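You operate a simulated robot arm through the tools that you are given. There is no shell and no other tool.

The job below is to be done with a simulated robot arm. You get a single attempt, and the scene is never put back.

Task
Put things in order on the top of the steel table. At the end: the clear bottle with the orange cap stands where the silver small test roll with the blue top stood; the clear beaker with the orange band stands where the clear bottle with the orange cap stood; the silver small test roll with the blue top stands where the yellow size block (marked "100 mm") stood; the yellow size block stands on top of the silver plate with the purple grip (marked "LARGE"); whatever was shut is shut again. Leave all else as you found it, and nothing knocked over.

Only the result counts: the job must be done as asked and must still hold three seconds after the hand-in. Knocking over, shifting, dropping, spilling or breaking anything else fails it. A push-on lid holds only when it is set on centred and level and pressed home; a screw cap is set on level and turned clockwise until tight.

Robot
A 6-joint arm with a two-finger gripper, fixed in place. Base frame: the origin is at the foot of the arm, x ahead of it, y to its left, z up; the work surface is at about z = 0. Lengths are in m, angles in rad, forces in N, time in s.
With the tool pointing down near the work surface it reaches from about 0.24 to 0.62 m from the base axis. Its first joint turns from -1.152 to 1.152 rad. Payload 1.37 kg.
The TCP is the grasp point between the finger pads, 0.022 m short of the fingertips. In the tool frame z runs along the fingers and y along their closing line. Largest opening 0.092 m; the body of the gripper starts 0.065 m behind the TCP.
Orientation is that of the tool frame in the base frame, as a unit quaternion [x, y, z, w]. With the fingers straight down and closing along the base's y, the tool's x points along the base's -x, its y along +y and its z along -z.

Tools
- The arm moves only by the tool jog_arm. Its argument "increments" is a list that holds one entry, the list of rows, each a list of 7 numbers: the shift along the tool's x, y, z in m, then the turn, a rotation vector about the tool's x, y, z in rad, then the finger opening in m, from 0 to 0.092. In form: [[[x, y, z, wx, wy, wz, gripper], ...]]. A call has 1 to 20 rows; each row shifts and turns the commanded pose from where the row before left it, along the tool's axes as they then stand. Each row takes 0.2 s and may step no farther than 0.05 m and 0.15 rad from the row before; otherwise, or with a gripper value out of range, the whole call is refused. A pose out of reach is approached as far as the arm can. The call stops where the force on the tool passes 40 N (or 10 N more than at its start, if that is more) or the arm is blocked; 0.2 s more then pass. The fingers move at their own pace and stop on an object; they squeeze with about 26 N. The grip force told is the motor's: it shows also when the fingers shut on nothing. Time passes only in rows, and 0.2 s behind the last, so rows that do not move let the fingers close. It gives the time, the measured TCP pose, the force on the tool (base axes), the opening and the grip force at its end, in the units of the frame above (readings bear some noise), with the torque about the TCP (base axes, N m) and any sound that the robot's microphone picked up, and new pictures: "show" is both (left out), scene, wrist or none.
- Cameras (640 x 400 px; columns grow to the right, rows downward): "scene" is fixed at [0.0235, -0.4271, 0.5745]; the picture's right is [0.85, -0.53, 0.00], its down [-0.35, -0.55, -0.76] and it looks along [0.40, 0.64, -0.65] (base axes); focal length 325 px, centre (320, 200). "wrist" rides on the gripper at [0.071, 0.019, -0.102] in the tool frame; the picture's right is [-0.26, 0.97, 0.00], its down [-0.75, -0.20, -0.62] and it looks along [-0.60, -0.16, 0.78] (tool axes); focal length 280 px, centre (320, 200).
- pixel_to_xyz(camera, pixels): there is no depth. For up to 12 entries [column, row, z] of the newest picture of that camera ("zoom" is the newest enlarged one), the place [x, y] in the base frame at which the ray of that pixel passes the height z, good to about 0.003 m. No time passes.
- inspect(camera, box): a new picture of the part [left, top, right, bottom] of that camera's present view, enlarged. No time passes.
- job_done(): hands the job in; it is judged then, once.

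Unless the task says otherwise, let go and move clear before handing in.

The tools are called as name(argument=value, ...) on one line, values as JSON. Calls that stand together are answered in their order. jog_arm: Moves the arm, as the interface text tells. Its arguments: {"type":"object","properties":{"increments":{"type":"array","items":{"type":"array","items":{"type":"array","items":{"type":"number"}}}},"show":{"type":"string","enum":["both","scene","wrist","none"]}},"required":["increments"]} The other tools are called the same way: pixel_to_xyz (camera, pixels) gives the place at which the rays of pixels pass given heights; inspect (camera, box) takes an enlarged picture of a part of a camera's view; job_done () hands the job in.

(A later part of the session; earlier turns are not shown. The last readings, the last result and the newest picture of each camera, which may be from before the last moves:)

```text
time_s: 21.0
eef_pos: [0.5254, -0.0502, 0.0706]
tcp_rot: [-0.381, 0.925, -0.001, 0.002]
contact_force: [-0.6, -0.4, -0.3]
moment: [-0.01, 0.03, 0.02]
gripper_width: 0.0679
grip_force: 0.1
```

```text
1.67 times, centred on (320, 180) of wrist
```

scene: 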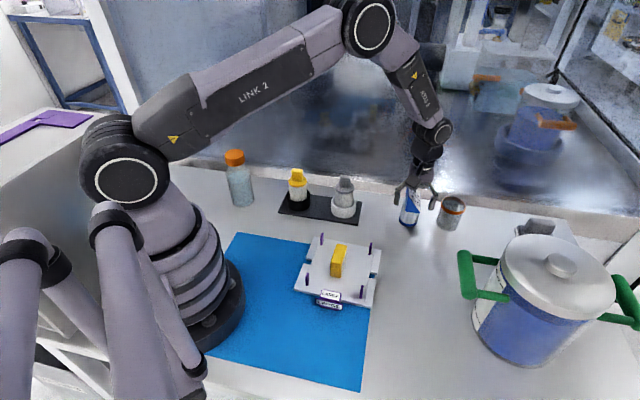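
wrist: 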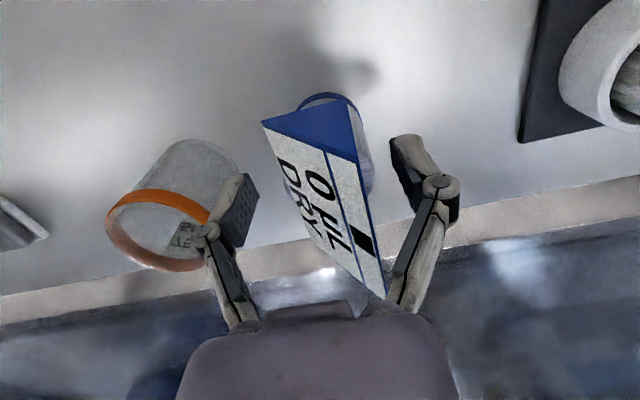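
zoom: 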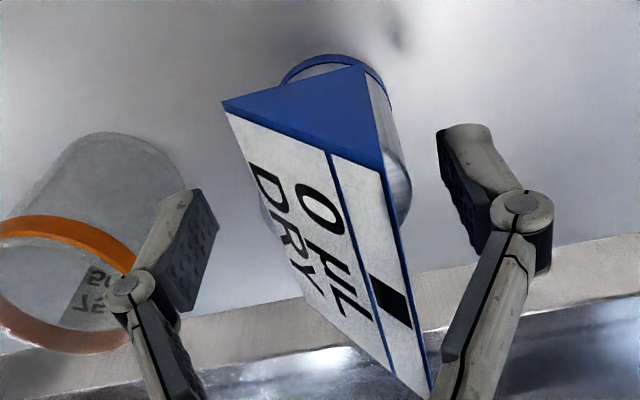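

The fingers straddle the wedge with gaps on both sides, and the beaker is clear. I'll descend the last 28 mm.

jog_arm(increments=[[[0, 0, 0.014, 0, 0, 0, 0.068], [0, 0, 0.014, 0, 0, 0, 0.068]]])

inspect(camera="scene", box=[370, 150, 480, 240])

```text
time_s: 21.6
eef_pos: [0.5269, -0.0497, 0.0432]
tcp_rot: [-0.381, 0.925, 0.0, 0.001]
contact_force: [-0.5, 0.8, -0.1]
moment: [-0.01, -0.03, 0.03]
gripper_width: 0.0683
grip_force: 0.1
```

scene: 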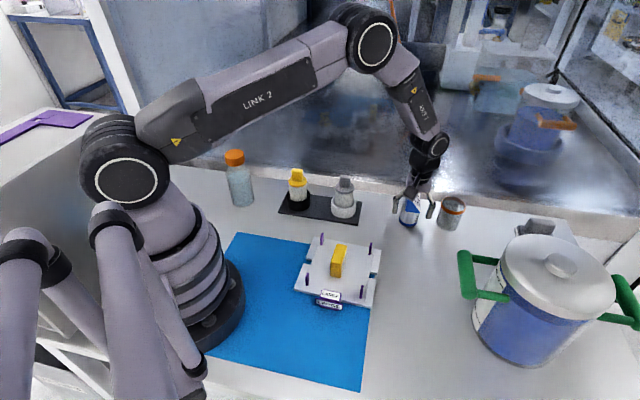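
wrist: 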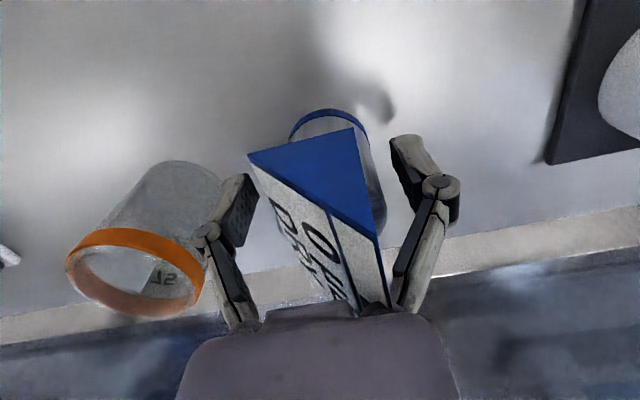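

```text
4.44 times, centred on (425, 195) of scene
```

zoom: 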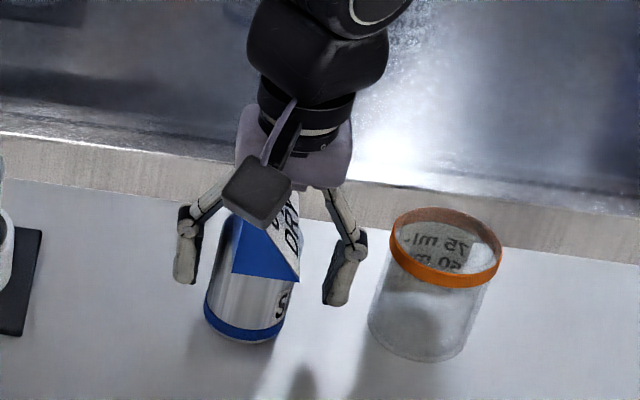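

The fingers flank the cylinder with clear gaps, so I close gradually.

jog_arm(increments=[[[0, 0, 0, 0, 0, 0, 0.056], [0, 0, 0, 0, 0, 0, 0.048], [0, 0, 0, 0, 0, 0, 0.042], [0, 0, 0, 0, 0, 0, 0.036], [0, 0, 0, 0, 0, 0, 0.03], [0, 0, 0, 0, 0, 0, 0.02], [0, 0, 0, 0, 0, 0, 0.02]]])

inspect(camera="scene", box=[370, 150, 480, 240])

```text
time_s: 23.2
eef_pos: [0.5279, -0.0512, 0.0424]
tcp_rot: [-0.381, 0.924, 0.0, 0.001]
contact_force: [-0.4, -0.9, 0.2]
moment: [0.02, 0.04, 0.02]
gripper_width: 0.0434
grip_force: 25.9
```

scene: 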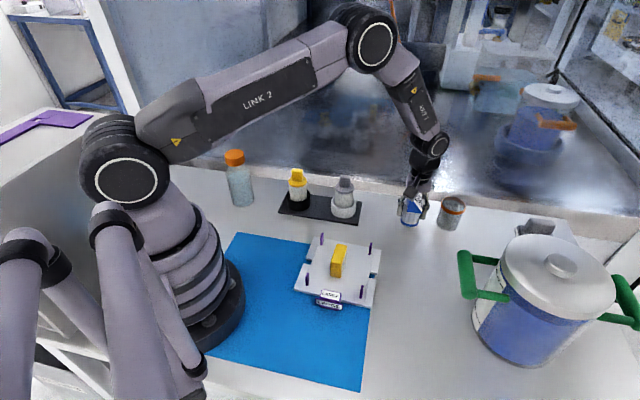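
wrist: 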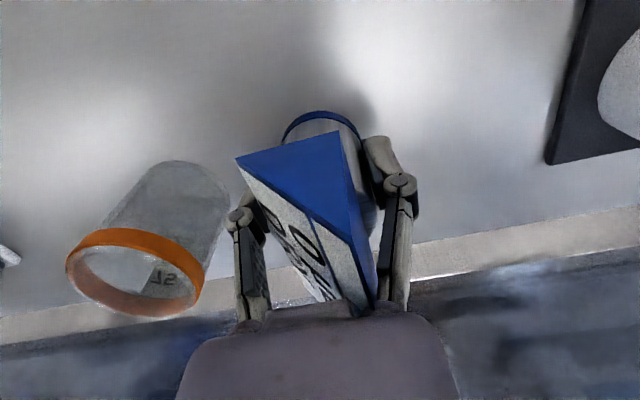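

```text
4.44 times, centred on (425, 195) of scene
```

zoom: 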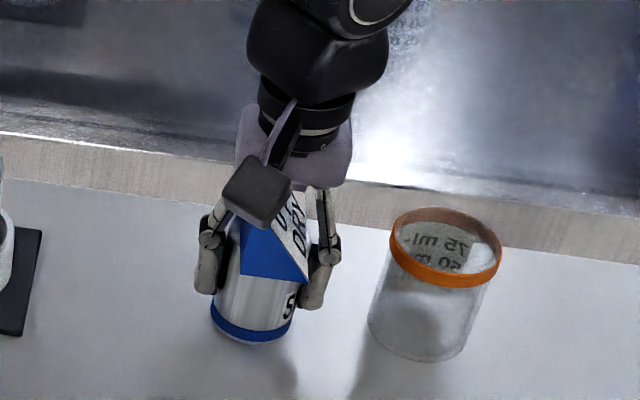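

The roll is gripped at 0.0434 wide, nudged about 3 mm right while closing, so its original centre was about (0.524,-0.047). I'll lift slightly and check.

jog_arm(increments=[[[0, 0, -0.01, 0, 0, 0, 0.02], [0, 0, -0.02, 0, 0, 0, 0.02], [0, 0, 0, 0, 0, 0, 0.02]]])

inspect(camera="scene", box=[370, 130, 480, 240])

```text
time_s: 24.0
eef_pos: [0.5262, -0.0513, 0.0721]
tcp_rot: [-0.381, 0.925, 0.0, 0.001]
contact_force: [-0.4, 0.5, -1.2]
moment: [0.03, 0.02, 0.02]
gripper_width: 0.0432
grip_force: 26.4
```

scene: 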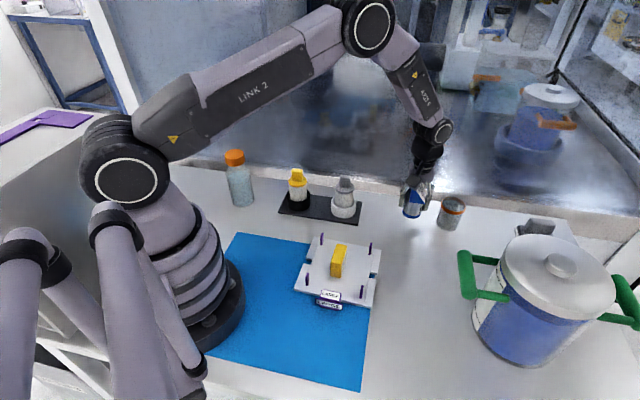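
wrist: 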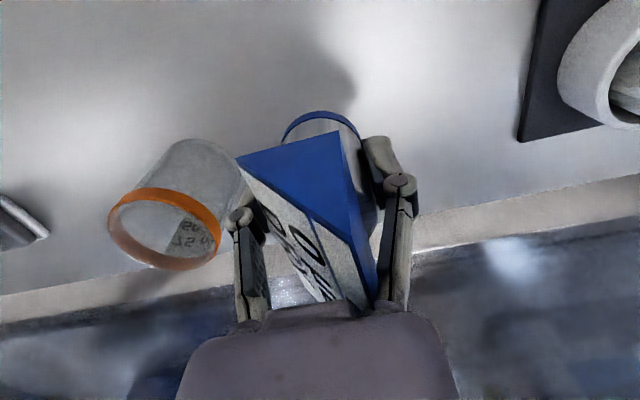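

```text
3.64 times, centred on (425, 185) of scene
```

zoom: 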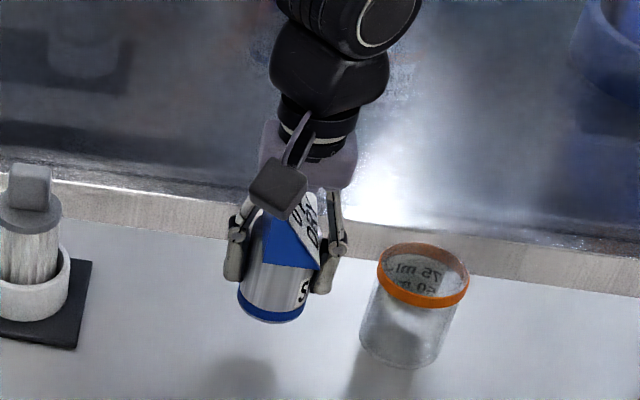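

It hangs upright and steady. I'll raise it to z≈0.2, carry it to the block's old spot at (0.5705,-0.2305), and turn the hand so the camera stays away from the pot.

jog_arm(increments=[[[0, 0, -0.043, 0, 0, 0, 0.02], [0, 0, -0.043, 0, 0, 0, 0.02], [0, 0, -0.042, 0, 0, 0, 0.02], [0.0236, -0.0396, 0, 0, 0, 0, 0.02], [0.0236, -0.0396, 0, 0, 0, 0, 0.02], [0.0236, -0.0397, 0, 0, 0, 0, 0.02], [0.0236, -0.0397, 0, 0, 0, 0, 0.02], [0, 0, 0, 0, 0, 0, 0.02]]])

```text
time_s: 25.8
eef_pos: [0.5709, -0.2303, 0.2015]
tcp_rot: [-0.382, 0.924, 0.001, 0.0]
contact_force: [0.2, -0.5, -1.9]
moment: [-0.03, 0.02, 0.02]
gripper_width: 0.0432
grip_force: 26.6
```

scene: 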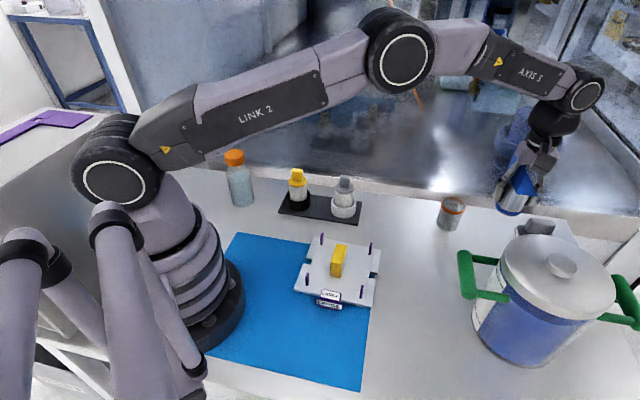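
wrist: 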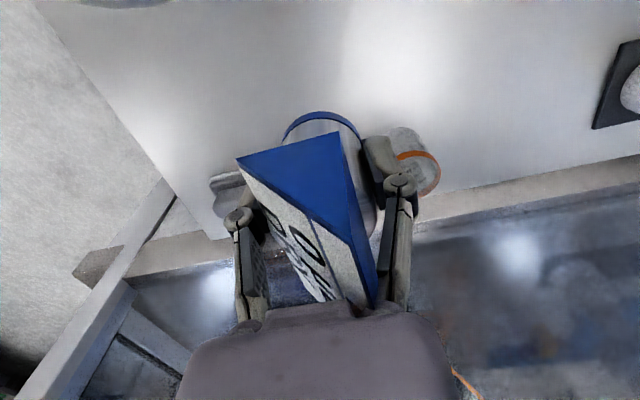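

It's above the target spot and still firm in the grip. Now I turn the hand.

jog_arm(increments=[[[0, 0, 0, 0, 0, 0.148, 0.02], [0, 0, 0, 0, 0, 0.148, 0.02], [0, 0, 0, 0, 0, 0.148, 0.02], [0, 0, 0, 0, 0, 0.148, 0.02], [0, 0, 0, 0, 0, 0.148, 0.02], [0, 0, 0, 0, 0, 0.148, 0.02], [0, 0, 0, 0, 0, 0.148, 0.02], [0, 0, 0, 0, 0, 0.148, 0.02], [0, 0, 0, 0, 0, 0.148, 0.02], [0, 0, 0, 0, 0, 0.148, 0.02], [0, 0, 0, 0, 0, 0.148, 0.02], [0, 0, 0.04, 0, 0, 0, 0.02], [0, 0, 0.04, 0, 0, 0, 0.02]]])

inspect(camera="scene", box=[440, 130, 600, 290])

```text
time_s: 28.6
eef_pos: [0.5737, -0.2302, 0.1174]
tcp_rot: [0.412, 0.911, 0.001, 0.001]
contact_force: [-0.3, 0.3, -0.9]
moment: [0.02, 0.03, 0.02]
gripper_width: 0.0429
grip_force: 26.3
```

scene: 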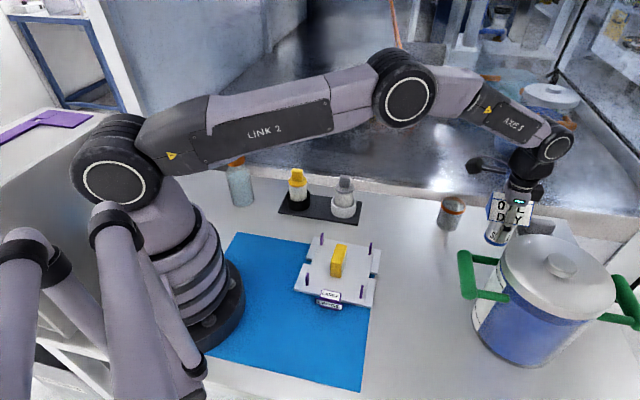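
wrist: 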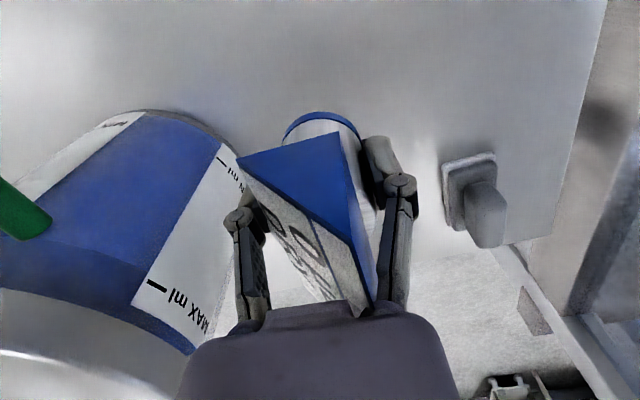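

```text
2.50 times, centred on (520, 210) of scene
```

zoom: 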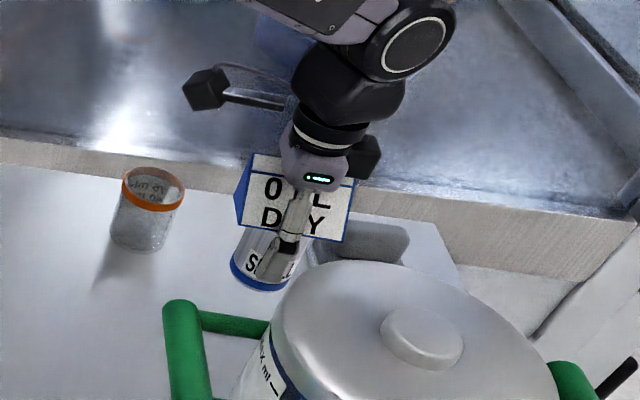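

The roll is upright and clear of the pot and grey block. I'll measure where its base is relative to the hand before lowering.

pixel_to_xyz(camera="wrist", pixels=[[322, 112, 0.075], [284, 133, 0.075], [361, 133, 0.075]])

inspect(camera="wrist", box=[220, 90, 420, 240])

```text
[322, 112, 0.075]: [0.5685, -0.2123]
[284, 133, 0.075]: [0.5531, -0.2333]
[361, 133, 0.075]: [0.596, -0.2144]
```

```text
2.67 times, centred on (320, 165) of wrist
```

zoom: 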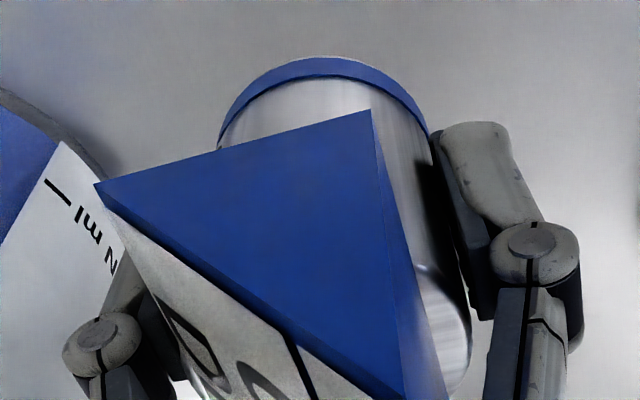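

The base centre reads about (0.576,-0.229), so I'll trim about 4 mm toward (0.5705,-0.2305) and lower to just above the table.

jog_arm(increments=[[[0.0022, -0.004, 0.01, 0, 0, 0, 0.02], [0, 0, 0.03, 0, 0, 0, 0.02], [0, 0, 0.02, 0, 0, 0, 0.02], [0, 0, 0.008, 0, 0, 0, 0.02], [0, 0, 0, 0, 0, 0, 0.02]]])

inspect(camera="scene", box=[440, 150, 580, 290])

```text
time_s: 29.8
eef_pos: [0.567, -0.2319, 0.0526]
tcp_rot: [0.411, 0.912, 0.0, 0.001]
contact_force: [0.3, -0.6, -1.8]
moment: [-0.05, -0.03, 0.0]
gripper_width: 0.0431
grip_force: 26.0
```

scene: 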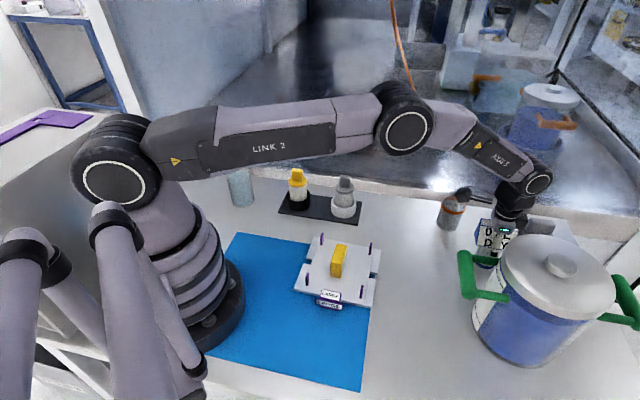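
wrist: 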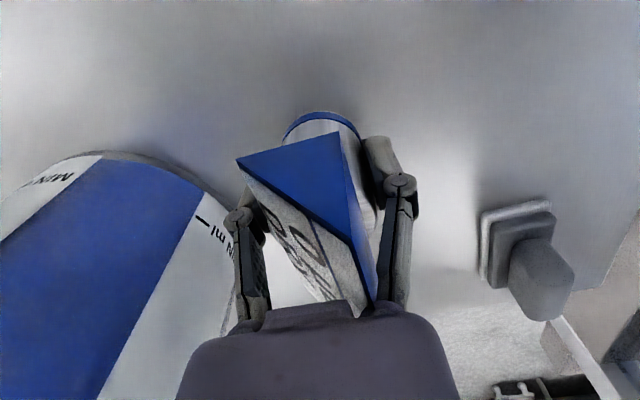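

```text
2.86 times, centred on (510, 220) of scene
```

zoom: 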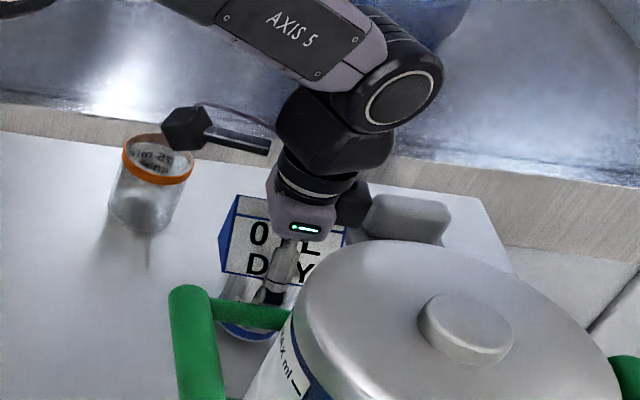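

The roll is about 1 cm above the table and on target. I'll lower it gently to feel for contact.

jog_arm(increments=[[[0, 0, 0.006, 0, 0, 0, 0.02], [0, 0, 0.002, 0, 0, 0, 0.02], [0, 0, 0, 0, 0, 0, 0.02]]], show="none")

```text
time_s: 30.6
eef_pos: [0.5668, -0.2322, 0.0444]
tcp_rot: [0.41, 0.912, 0.0, 0.001]
contact_force: [-0.3, -0.4, -1.6]
moment: [0.02, 0.02, 0.01]
gripper_width: 0.0434
grip_force: 26.7
```

jog_arm(increments=[[[0, 0, 0.0015, 0, 0, 0, 0.02], [0, 0, 0, 0, 0, 0, 0.02]]], show="none")

```text
time_s: 31.2
eef_pos: [0.5671, -0.2313, 0.0425]
tcp_rot: [0.411, 0.912, 0.001, 0.001]
contact_force: [-0.4, -0.2, -2.5]
moment: [0.01, 0.06, 0.01]
gripper_width: 0.043
grip_force: 25.9
```

jog_arm(increments=[[[0, 0, 0.001, 0, 0, 0, 0.02], [0, 0, 0, 0, 0, 0, 0.02]]], show="none")

```text
time_s: 31.8
eef_pos: [0.5687, -0.232, 0.043]
tcp_rot: [0.411, 0.912, 0.0, 0.001]
contact_force: [-0.8, 0.2, 1.4]
moment: [-0.06, 0.04, 0.0]
gripper_width: 0.0432
grip_force: 25.8
```

jog_arm(increments=[[[0, 0, 0.0008, 0, 0, 0, 0.02], [0, 0, 0, 0, 0, 0, 0.02]]], show="none")

```text
time_s: 32.4
eef_pos: [0.5671, -0.2307, 0.0428]
tcp_rot: [0.411, 0.912, 0.0, 0.002]
contact_force: [0.7, -2.2, 6.5]
moment: [-0.07, 0.11, 0.04]
gripper_width: 0.0432
grip_force: 25.6
```

Contact is confirmed at 6.5 N. I'll open slowly to release the roll and check.

jog_arm(increments=[[[0, 0, -0.0003, 0, 0, 0, 0.046], [0, 0, 0, 0, 0, 0, 0.05], [0, 0, 0, 0, 0, 0, 0.06], [0, 0, 0, 0, 0, 0, 0.068], [0, 0, 0, 0, 0, 0, 0.068]]])

inspect(camera="wrist", box=[200, 80, 440, 240])

```text
time_s: 33.6
eef_pos: [0.5668, -0.2314, 0.0413]
tcp_rot: [0.41, 0.912, 0.001, 0.001]
contact_force: [0.0, 1.0, 0.0]
moment: [0.03, -0.02, -0.03]
gripper_width: 0.0679
grip_force: 0.0
```

scene: 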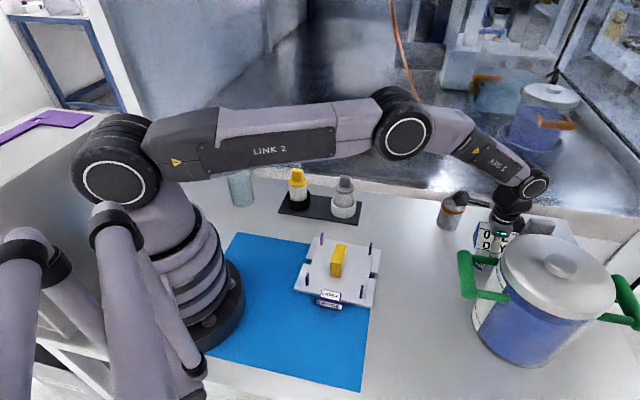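
wrist: 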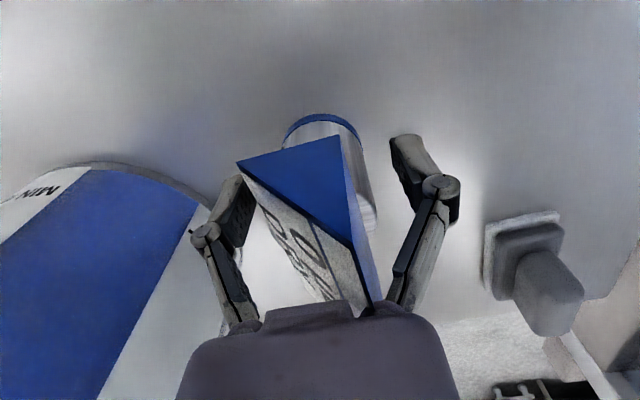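

```text
2.50 times, centred on (320, 160) of wrist
```

zoom: 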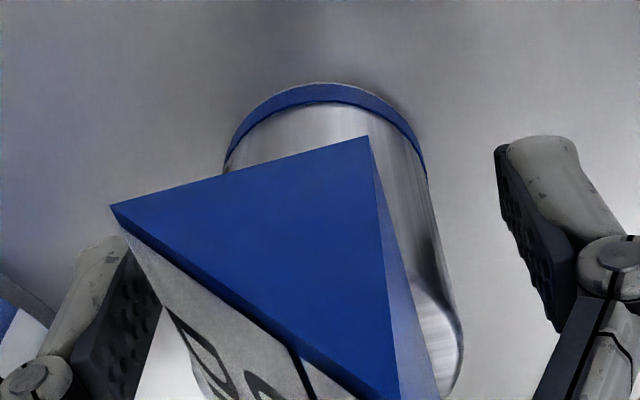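

The roll stands free with gaps on both sides. I'll rise straight up to z≈0.2.

jog_arm(increments=[[[0, 0, -0.02, 0, 0, 0, 0.068], [0, 0, -0.04, 0, 0, 0, 0.068], [0, 0, -0.045, 0, 0, 0, 0.068], [0, 0, -0.045, 0, 0, 0, 0.068]]])

inspect(camera="scene", box=[430, 170, 570, 290])

inspect(camera="scene", box=[210, 130, 290, 220])

```text
time_s: 34.6
eef_pos: [0.5644, -0.2303, 0.1919]
tcp_rot: [0.41, 0.912, 0.001, 0.0]
contact_force: [0.2, -0.2, 0.8]
moment: [-0.01, -0.02, 0.0]
gripper_width: 0.0681
grip_force: 0.1
```

scene: 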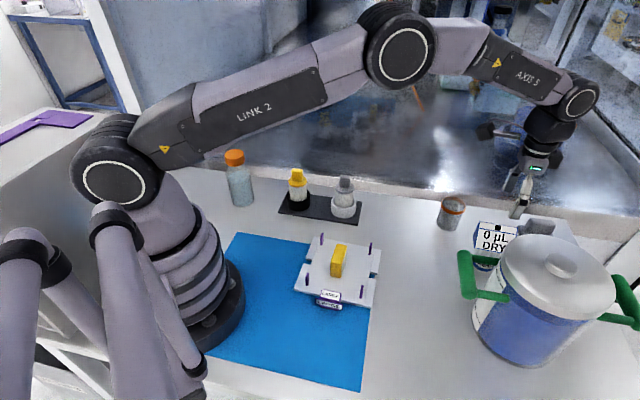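
wrist: 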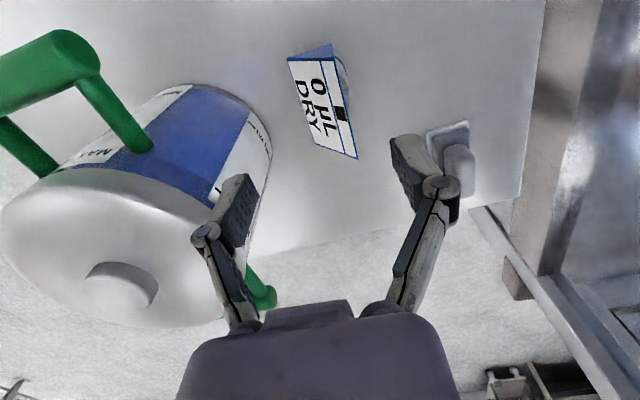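

```text
3.33 times, centred on (500, 230) of scene
```

zoom: 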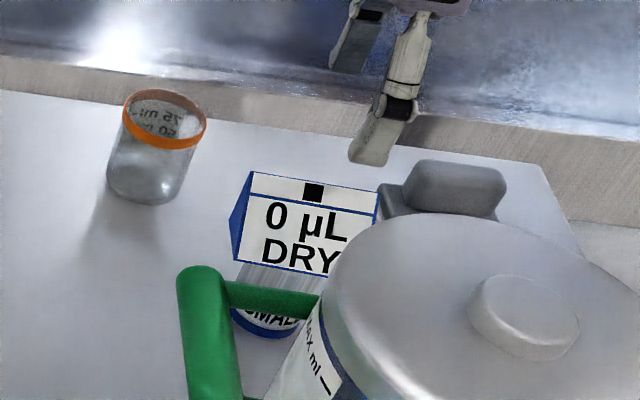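

```text
4.44 times, centred on (250, 175) of scene
```

zoom: 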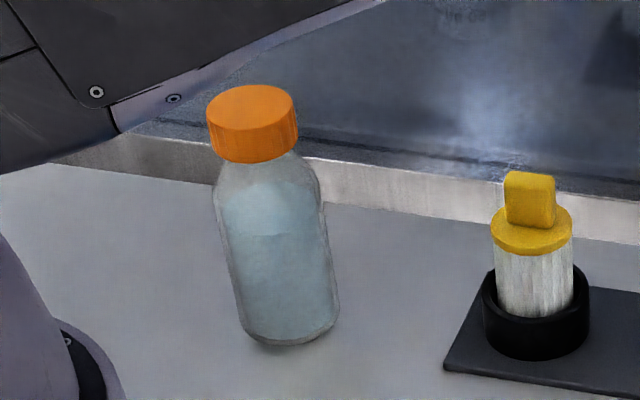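

The roll now stands on the block's old spot, label reading "SMALL". The bottle is about 0.15 tall, radius about 0.0285, near (0.201,0.246). I'll rise and travel high over to it.

jog_arm(increments=[[[0, 0, -0.035, 0, 0, 0, 0.09], [0, 0, -0.035, 0, 0, 0, 0.09], [0.046, 0.0033, 0, 0, 0, 0, 0.09], [0.046, 0.0033, 0, 0, 0, 0, 0.09], [0.046, 0.0033, 0, 0, 0, 0, 0.09], [0.046, 0.0033, 0, 0, 0, 0, 0.09], [0.046, 0.0033, 0, 0, 0, 0, 0.09], [0.046, 0.0033, 0, 0, 0, 0, 0.09], [0.046, 0.0033, 0, 0, 0, 0, 0.09], [0.046, 0.0033, 0, 0, 0, 0, 0.09], [0.046, 0.0033, 0, 0, 0, 0, 0.09]]])

```text
time_s: 37.0
eef_pos: [0.315, 0.0982, 0.2583]
tcp_rot: [0.41, 0.912, 0.0, 0.001]
contact_force: [-0.2, 0.1, 0.5]
moment: [-0.03, 0.01, 0.03]
gripper_width: 0.0899
grip_force: 0.0
```

scene: 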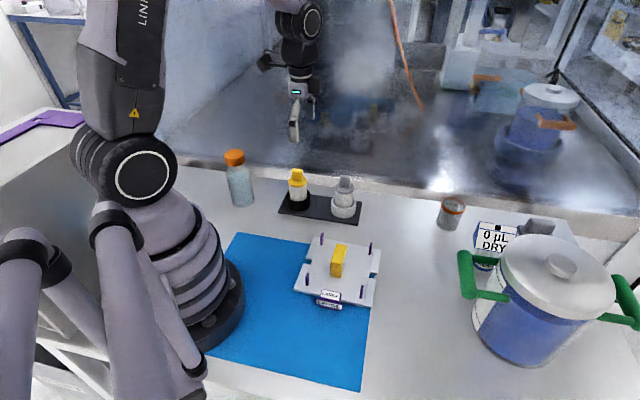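
wrist: 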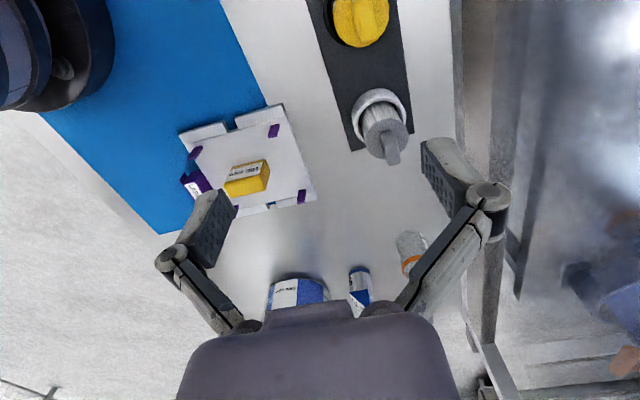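

Next I turn the hand to the natural angle for the bottle's side of the table and move over it, staying high.

jog_arm(increments=[[[0, 0, 0, 0, 0, -0.1443, 0.09], [0, 0, 0, 0, 0, -0.1443, 0.09], [0, 0, 0, 0, 0, -0.1443, 0.09], [0, 0, 0, 0, 0, -0.1443, 0.09], [0, 0, 0, 0, 0, -0.1443, 0.09], [0, 0, 0, 0, 0, -0.1443, 0.09], [0, 0, 0, 0, 0, -0.1443, 0.09], [0, 0, 0, 0, 0, -0.1443, 0.09], [0, 0, 0, 0, 0, -0.1443, 0.09], [0, 0, 0, 0, 0, -0.1443, 0.09], [0, 0, 0, 0, 0, -0.1443, 0.09], [0, 0, 0, 0, 0, -0.1443, 0.09], [-0.0103, 0.0456, 0, 0, 0, 0, 0.09], [-0.0103, 0.0456, 0, 0, 0, 0, 0.09], [-0.0103, 0.0456, 0, 0, 0, 0, 0.09]]])

```text
time_s: 40.2
eef_pos: [0.2289, 0.2083, 0.2589]
tcp_rot: [-0.428, 0.904, 0.0, 0.001]
contact_force: [-0.2, 0.2, -0.2]
moment: [0.02, 0.0, -0.03]
gripper_width: 0.0902
grip_force: 0.2
```

scene: 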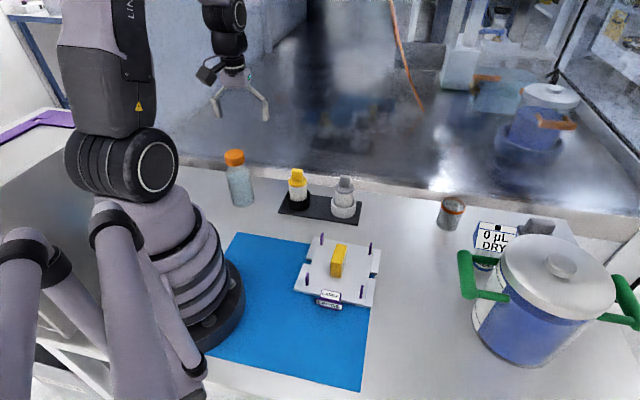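
wrist: 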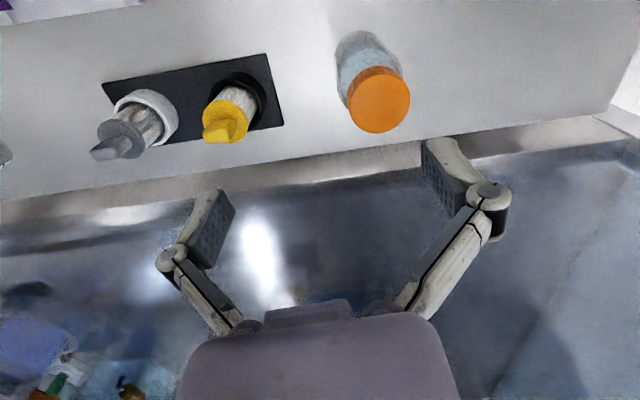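

The bottle is at wrist (375,80) with its cap centred at (379,100). I'll zoom in to pin down its axis and height.

inspect(camera="wrist", box=[310, 10, 440, 150])

pixel_to_xyz(camera="wrist", pixels=[[360, 32, 0], [379, 100, 0.15], [348, 100, 0.15], [410, 100, 0.15], [334, 70, 0], [400, 60, 0]])

pixel_to_xyz(camera="scene", pixels=[[242.1, 207.7, 0], [232.7, 203, 0], [254.1, 200.2, 0], [234.9, 153.2, 0.15], [234.9, 153.2, 0.145]])

```text
2.86 times, centred on (375, 80) of wrist
```

zoom: 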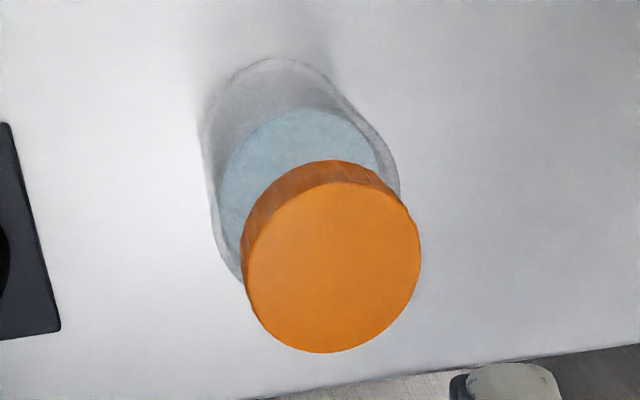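

```text
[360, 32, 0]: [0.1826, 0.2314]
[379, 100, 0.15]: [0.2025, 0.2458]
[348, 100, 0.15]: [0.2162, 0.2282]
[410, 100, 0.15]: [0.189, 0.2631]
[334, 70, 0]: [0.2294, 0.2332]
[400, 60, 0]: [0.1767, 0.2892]
```

```text
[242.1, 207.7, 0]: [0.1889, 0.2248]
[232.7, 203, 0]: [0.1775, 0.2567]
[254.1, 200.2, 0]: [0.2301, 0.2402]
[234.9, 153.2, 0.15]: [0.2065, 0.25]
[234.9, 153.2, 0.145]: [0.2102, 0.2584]
```

Bottle axis is about (0.2025,0.2465) with the cap top near 0.152. I'll centre over it, lower partway so the fingers straddle the cap, and check.

jog_arm(increments=[[[-0.0128, 0.0446, 0, 0, 0, 0, 0.092], [0, 0, 0.035, 0, 0, 0, 0.092], [0, 0, 0.035, 0, 0, 0, 0.092], [0, 0, 0.02, 0, 0, 0, 0.092], [0, 0, 0, 0, 0, 0, 0.092]]])

inspect(camera="scene", box=[190, 90, 310, 220])

inspect(camera="wrist", box=[200, 60, 460, 260])

```text
time_s: 41.4
eef_pos: [0.2016, 0.2475, 0.17]
tcp_rot: [-0.427, 0.904, -0.002, 0.0]
contact_force: [-0.4, 0.0, -0.3]
moment: [0.01, 0.01, -0.02]
gripper_width: 0.092
grip_force: 0.1
```

scene: 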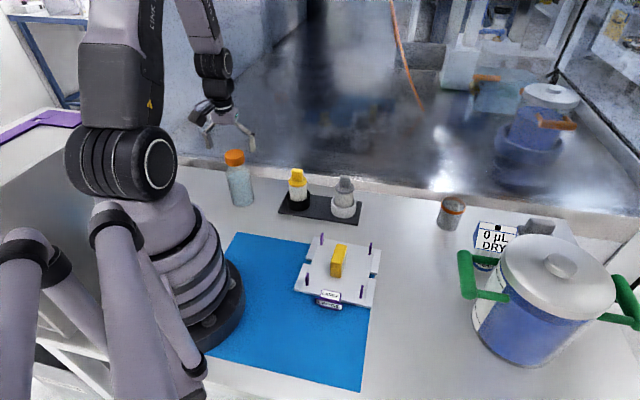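
wrist: 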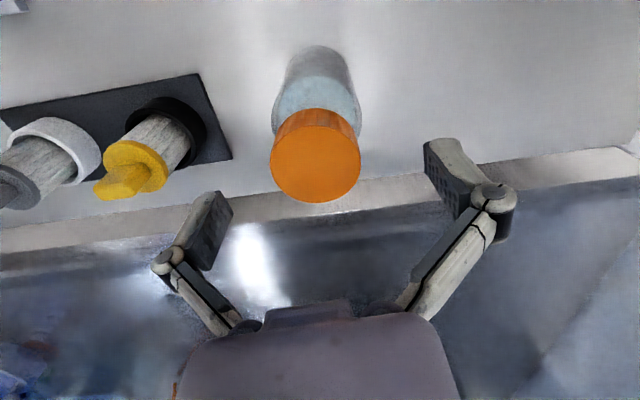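

```text
3.08 times, centred on (250, 155) of scene
```

zoom: 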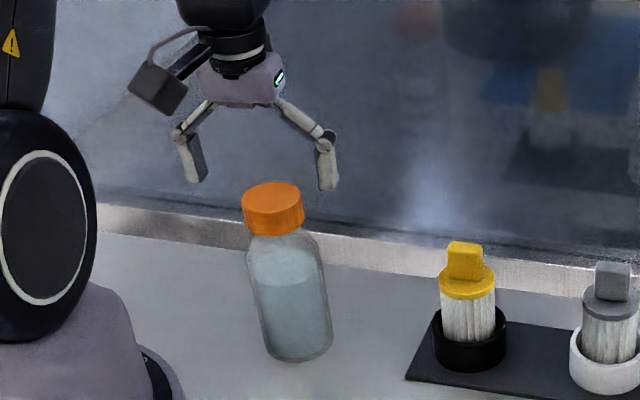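

```text
2.00 times, centred on (330, 160) of wrist
```

zoom: 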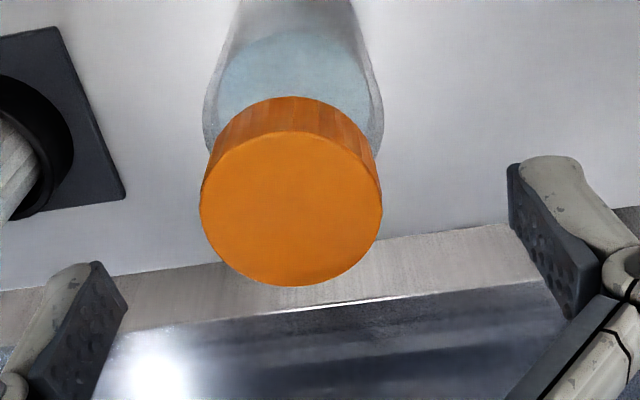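

The cap centre (315,164) lies within 2 mm of the tool axis. I'll nudge 2 mm and lower to z≈0.097.

jog_arm(increments=[[[0, -0.002, 0.02, 0, 0, 0, 0.085], [0, 0, 0.025, 0, 0, 0, 0.085], [0, 0, 0.018, 0, 0, 0, 0.085], [0, 0, 0.01, 0, 0, 0, 0.085], [0, 0, 0, 0, 0, 0, 0.085]]])

inspect(camera="scene", box=[190, 100, 310, 220])

```text
time_s: 42.6
eef_pos: [0.2042, 0.2447, 0.098]
tcp_rot: [-0.429, 0.903, 0.0, 0.001]
contact_force: [0.4, -0.7, 0.0]
moment: [-0.03, 0.03, -0.02]
gripper_width: 0.0852
grip_force: 0.1
```

scene: 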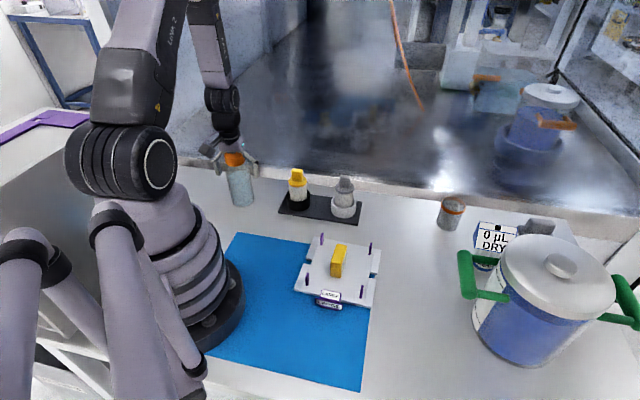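
wrist: 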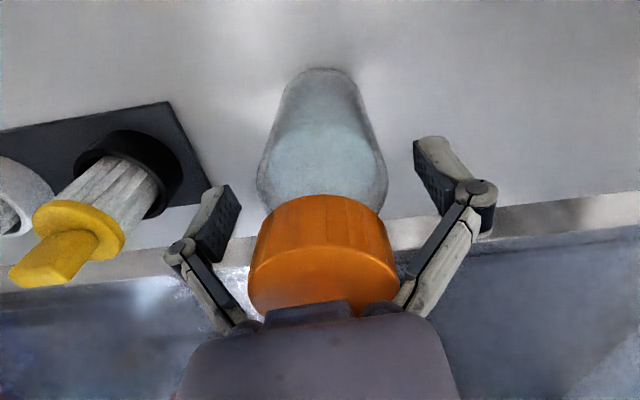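

```text
3.33 times, centred on (250, 160) of scene
```

zoom: 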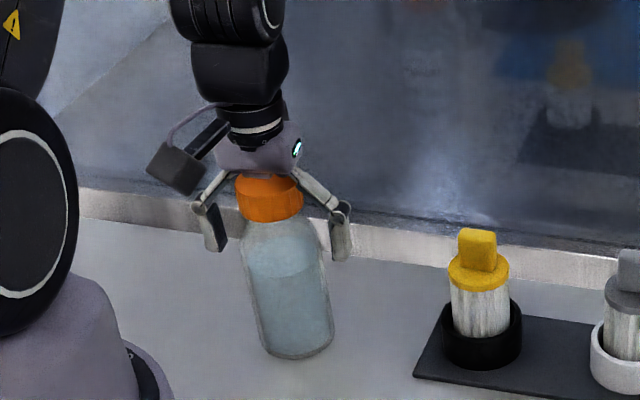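

Fingertips flank the upper straight part of the bottle and the cap is clear of the palm. I'll lower 4 mm more and close gently.

jog_arm(increments=[[[0, -0.001, 0.004, 0, 0, 0, 0.085], [0, 0, 0, 0, 0, 0, 0.075], [0, 0, 0, 0, 0, 0, 0.066], [0, 0, 0, 0, 0, 0, 0.06], [0, 0, 0, 0, 0, 0, 0.054], [0, 0, 0, 0, 0, 0, 0.045], [0, 0, 0, 0, 0, 0, 0.035], [0, 0, 0, 0, 0, 0, 0.035]]])

inspect(camera="scene", box=[190, 100, 310, 220])

```text
time_s: 44.4
eef_pos: [0.2052, 0.2445, 0.0937]
tcp_rot: [-0.428, 0.904, 0.0, 0.002]
contact_force: [-2.3, 1.9, 32.5]
moment: [0.05, -0.17, 0.01]
gripper_width: 0.0696
grip_force: 26.0
```

scene: 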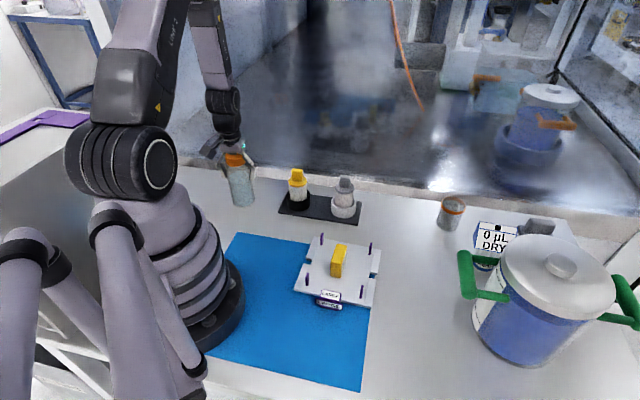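
wrist: 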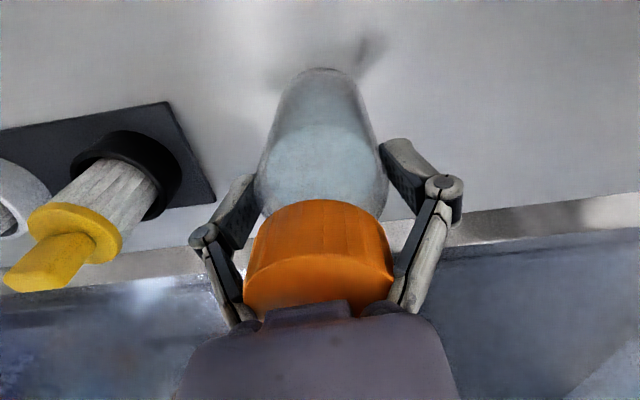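

```text
3.33 times, centred on (250, 160) of scene
```

zoom: 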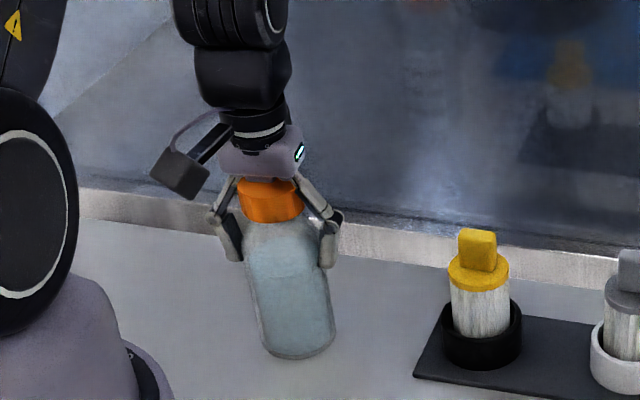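

The fingers stopped at 0.0696 with 32 N upward force, so something besides the bottle's body is being touched, probably the finger links on the cap. I'll look closely before doing anything else.

inspect(camera="wrist", box=[180, 100, 480, 320])

inspect(camera="scene", box=[210, 130, 280, 210])

```text
1.82 times, centred on (330, 210) of wrist
```

zoom: 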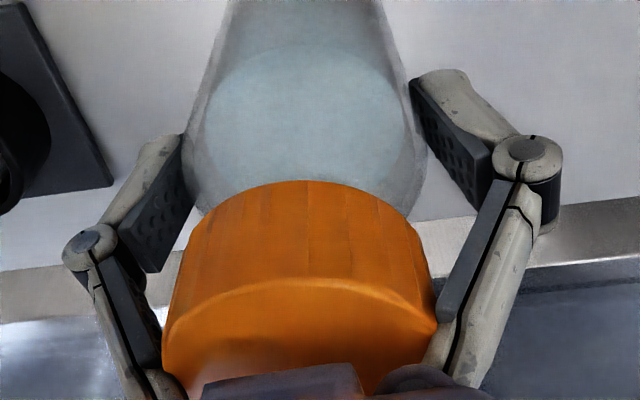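

```text
5.00 times, centred on (245, 170) of scene
```

zoom: 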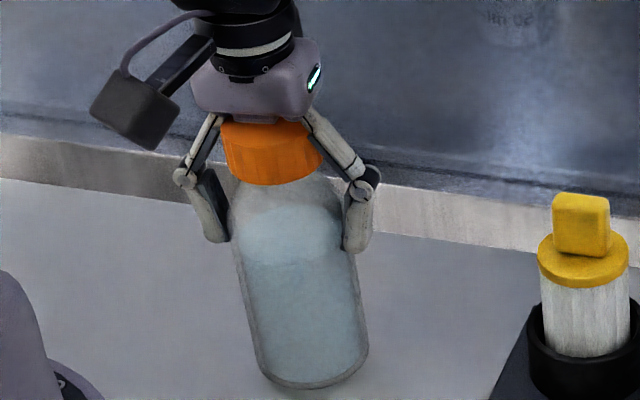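

The finger links are pressing on the cap, so this depth won't grip the body. I'll open, rise off, and plan to take the bottle by its cap, since a screwed-on cap carries the weight.

jog_arm(increments=[[[0, 0, 0, 0, 0, 0, 0.075], [0, 0, 0, 0, 0, 0, 0.085], [0, 0, -0.01, 0, 0, 0, 0.085], [0, 0, -0.02, 0, 0, 0, 0.085], [0, 0, -0.016, 0, 0, 0, 0.085], [0, 0, 0, 0, 0, 0, 0.085]]])

inspect(camera="scene", box=[190, 100, 310, 220])

inspect(camera="wrist", box=[180, 60, 480, 280])

```text
time_s: 45.8
eef_pos: [0.2058, 0.244, 0.1394]
tcp_rot: [-0.428, 0.904, -0.001, 0.0]
contact_force: [-0.4, 0.5, 0.2]
moment: [0.01, 0.01, -0.02]
gripper_width: 0.085
grip_force: 0.1
```

scene: 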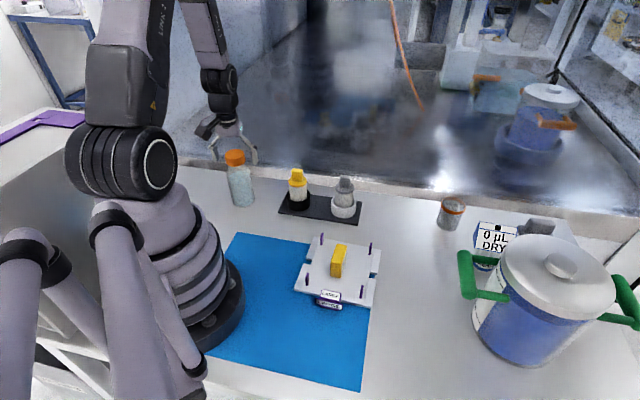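
wrist: 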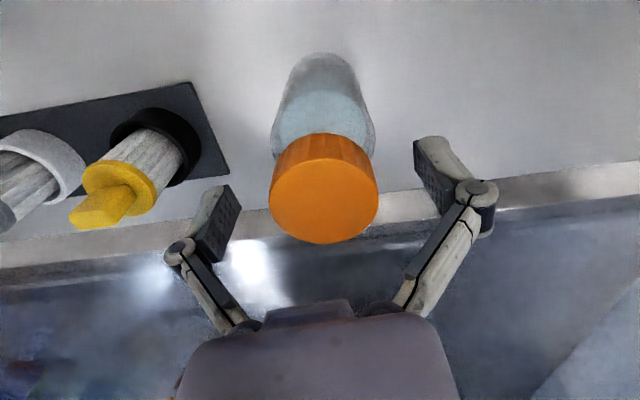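

```text
3.33 times, centred on (250, 160) of scene
```

zoom: 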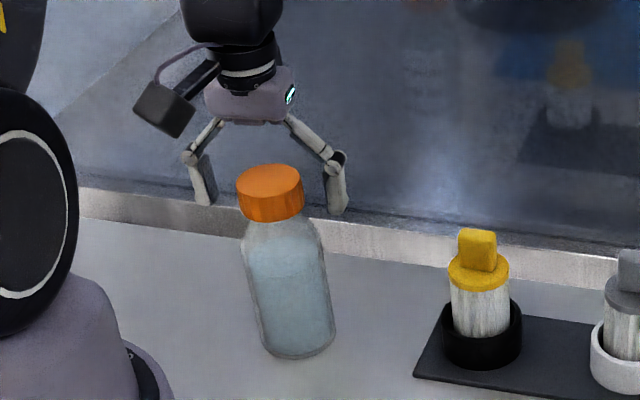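

```text
1.82 times, centred on (330, 170) of wrist
```

zoom: 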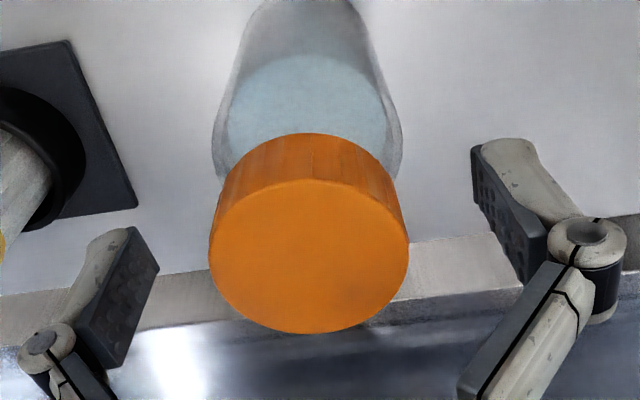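

The bottle is undisturbed and the cap centre is at wrist (323,188). I'll measure the cap's place against the tool axis.

pixel_to_xyz(camera="wrist", pixels=[[323, 188, 0.14], [323, 188, 0.145], [323, 188, 0.15], [269, 190, 0.147], [378, 186, 0.147], [335, 52, 0]])

pixel_to_xyz(camera="scene", pixels=[[234.9, 153.2, 0.14], [234.9, 153.2, 0.145], [234.9, 153.2, 0.15], [234.9, 153.2, 0.155]])

inspect(camera="scene", box=[210, 135, 270, 215])

```text
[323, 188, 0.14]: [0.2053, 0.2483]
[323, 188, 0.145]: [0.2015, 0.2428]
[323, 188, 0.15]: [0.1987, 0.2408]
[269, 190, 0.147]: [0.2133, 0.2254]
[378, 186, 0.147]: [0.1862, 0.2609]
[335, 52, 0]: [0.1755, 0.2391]
```

```text
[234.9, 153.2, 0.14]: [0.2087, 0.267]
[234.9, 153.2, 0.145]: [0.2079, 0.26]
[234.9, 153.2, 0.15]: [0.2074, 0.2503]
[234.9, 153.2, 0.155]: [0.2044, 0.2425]
```

```text
5.00 times, centred on (240, 175) of scene
```

zoom: 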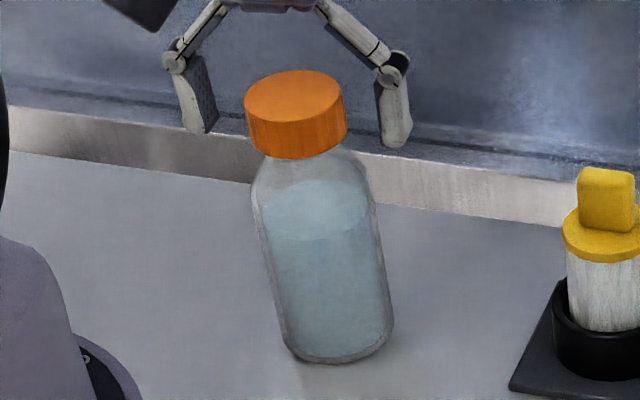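

The cap (about 0.045 across, spanning z 0.122–0.150) sits between the pads at this height. I'll close on it here.

jog_arm(increments=[[[0, 0.001, 0.001, 0, 0, 0, 0.075], [0, 0, 0, 0, 0, 0, 0.065], [0, 0, 0, 0, 0, 0, 0.056], [0, 0, 0, 0, 0, 0, 0.05], [0, 0, 0, 0, 0, 0, 0.044], [0, 0, 0, 0, 0, 0, 0.038], [0, 0, 0, 0, 0, 0, 0.03], [0, 0, 0, 0, 0, 0, 0.03]]])

inspect(camera="scene", box=[210, 135, 270, 215])

inspect(camera="wrist", box=[180, 60, 480, 280])

```text
time_s: 47.6
eef_pos: [0.2052, 0.2454, 0.1379]
tcp_rot: [-0.428, 0.904, -0.001, 0.001]
contact_force: [-0.4, 0.4, 2.2]
moment: [0.06, 0.07, 0.0]
gripper_width: 0.0443
grip_force: 25.7
```

scene: 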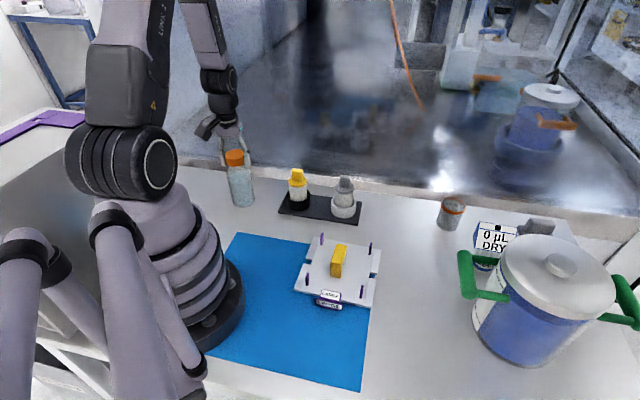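
wrist: 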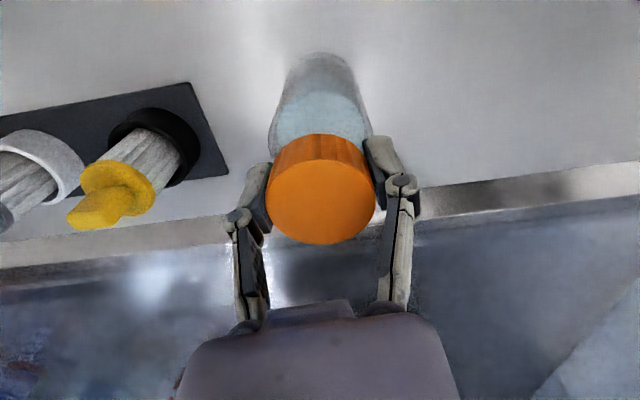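

```text
5.00 times, centred on (240, 175) of scene
```

zoom: 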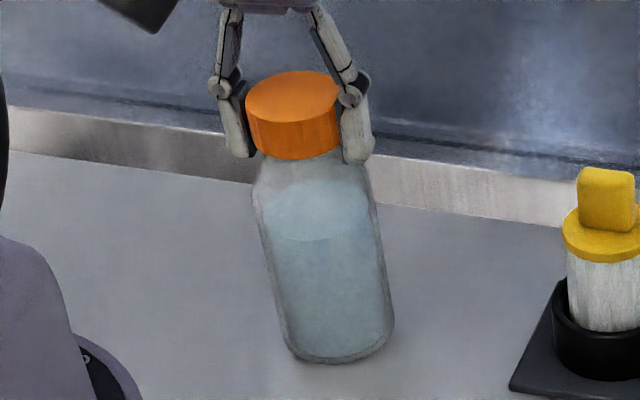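

```text
1.82 times, centred on (330, 170) of wrist
```

zoom: 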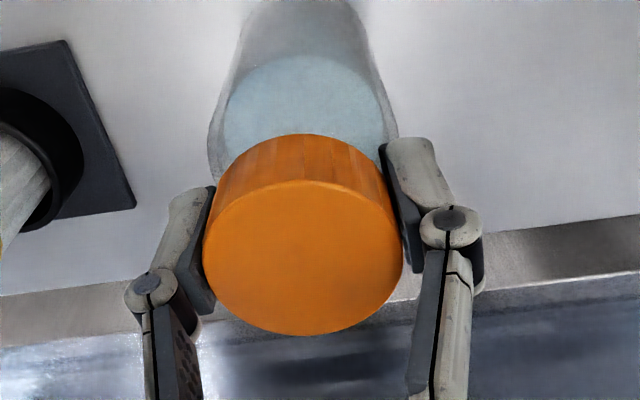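

The cap is gripped at 0.0443 with the bottle upright. I'll lift a few millimetres to confirm the cap and bottle rise together.

jog_arm(increments=[[[0, 0, -0.004, 0, 0, 0, 0.03], [0, 0, 0, 0, 0, 0, 0.03], [0, 0, 0, 0, 0, 0, 0.03]]], show="none")

inspect(camera="scene", box=[210, 135, 270, 215])

```text
time_s: 48.4
eef_pos: [0.2038, 0.2457, 0.1427]
tcp_rot: [-0.428, 0.904, -0.002, 0.0]
contact_force: [-0.1, -0.9, -2.7]
moment: [-0.01, 0.01, 0.0]
gripper_width: 0.0443
grip_force: 26.2
```

```text
5.00 times, centred on (240, 175) of scene
```

zoom: 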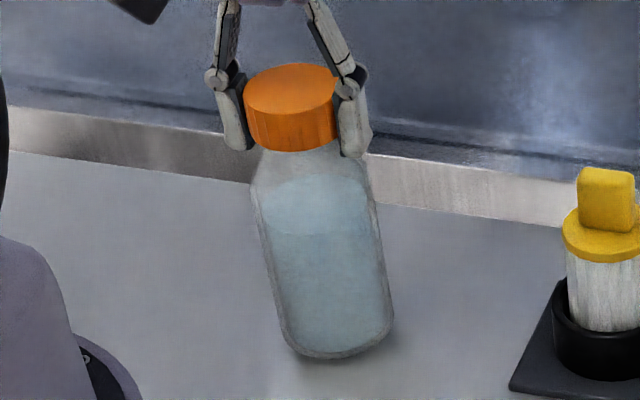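

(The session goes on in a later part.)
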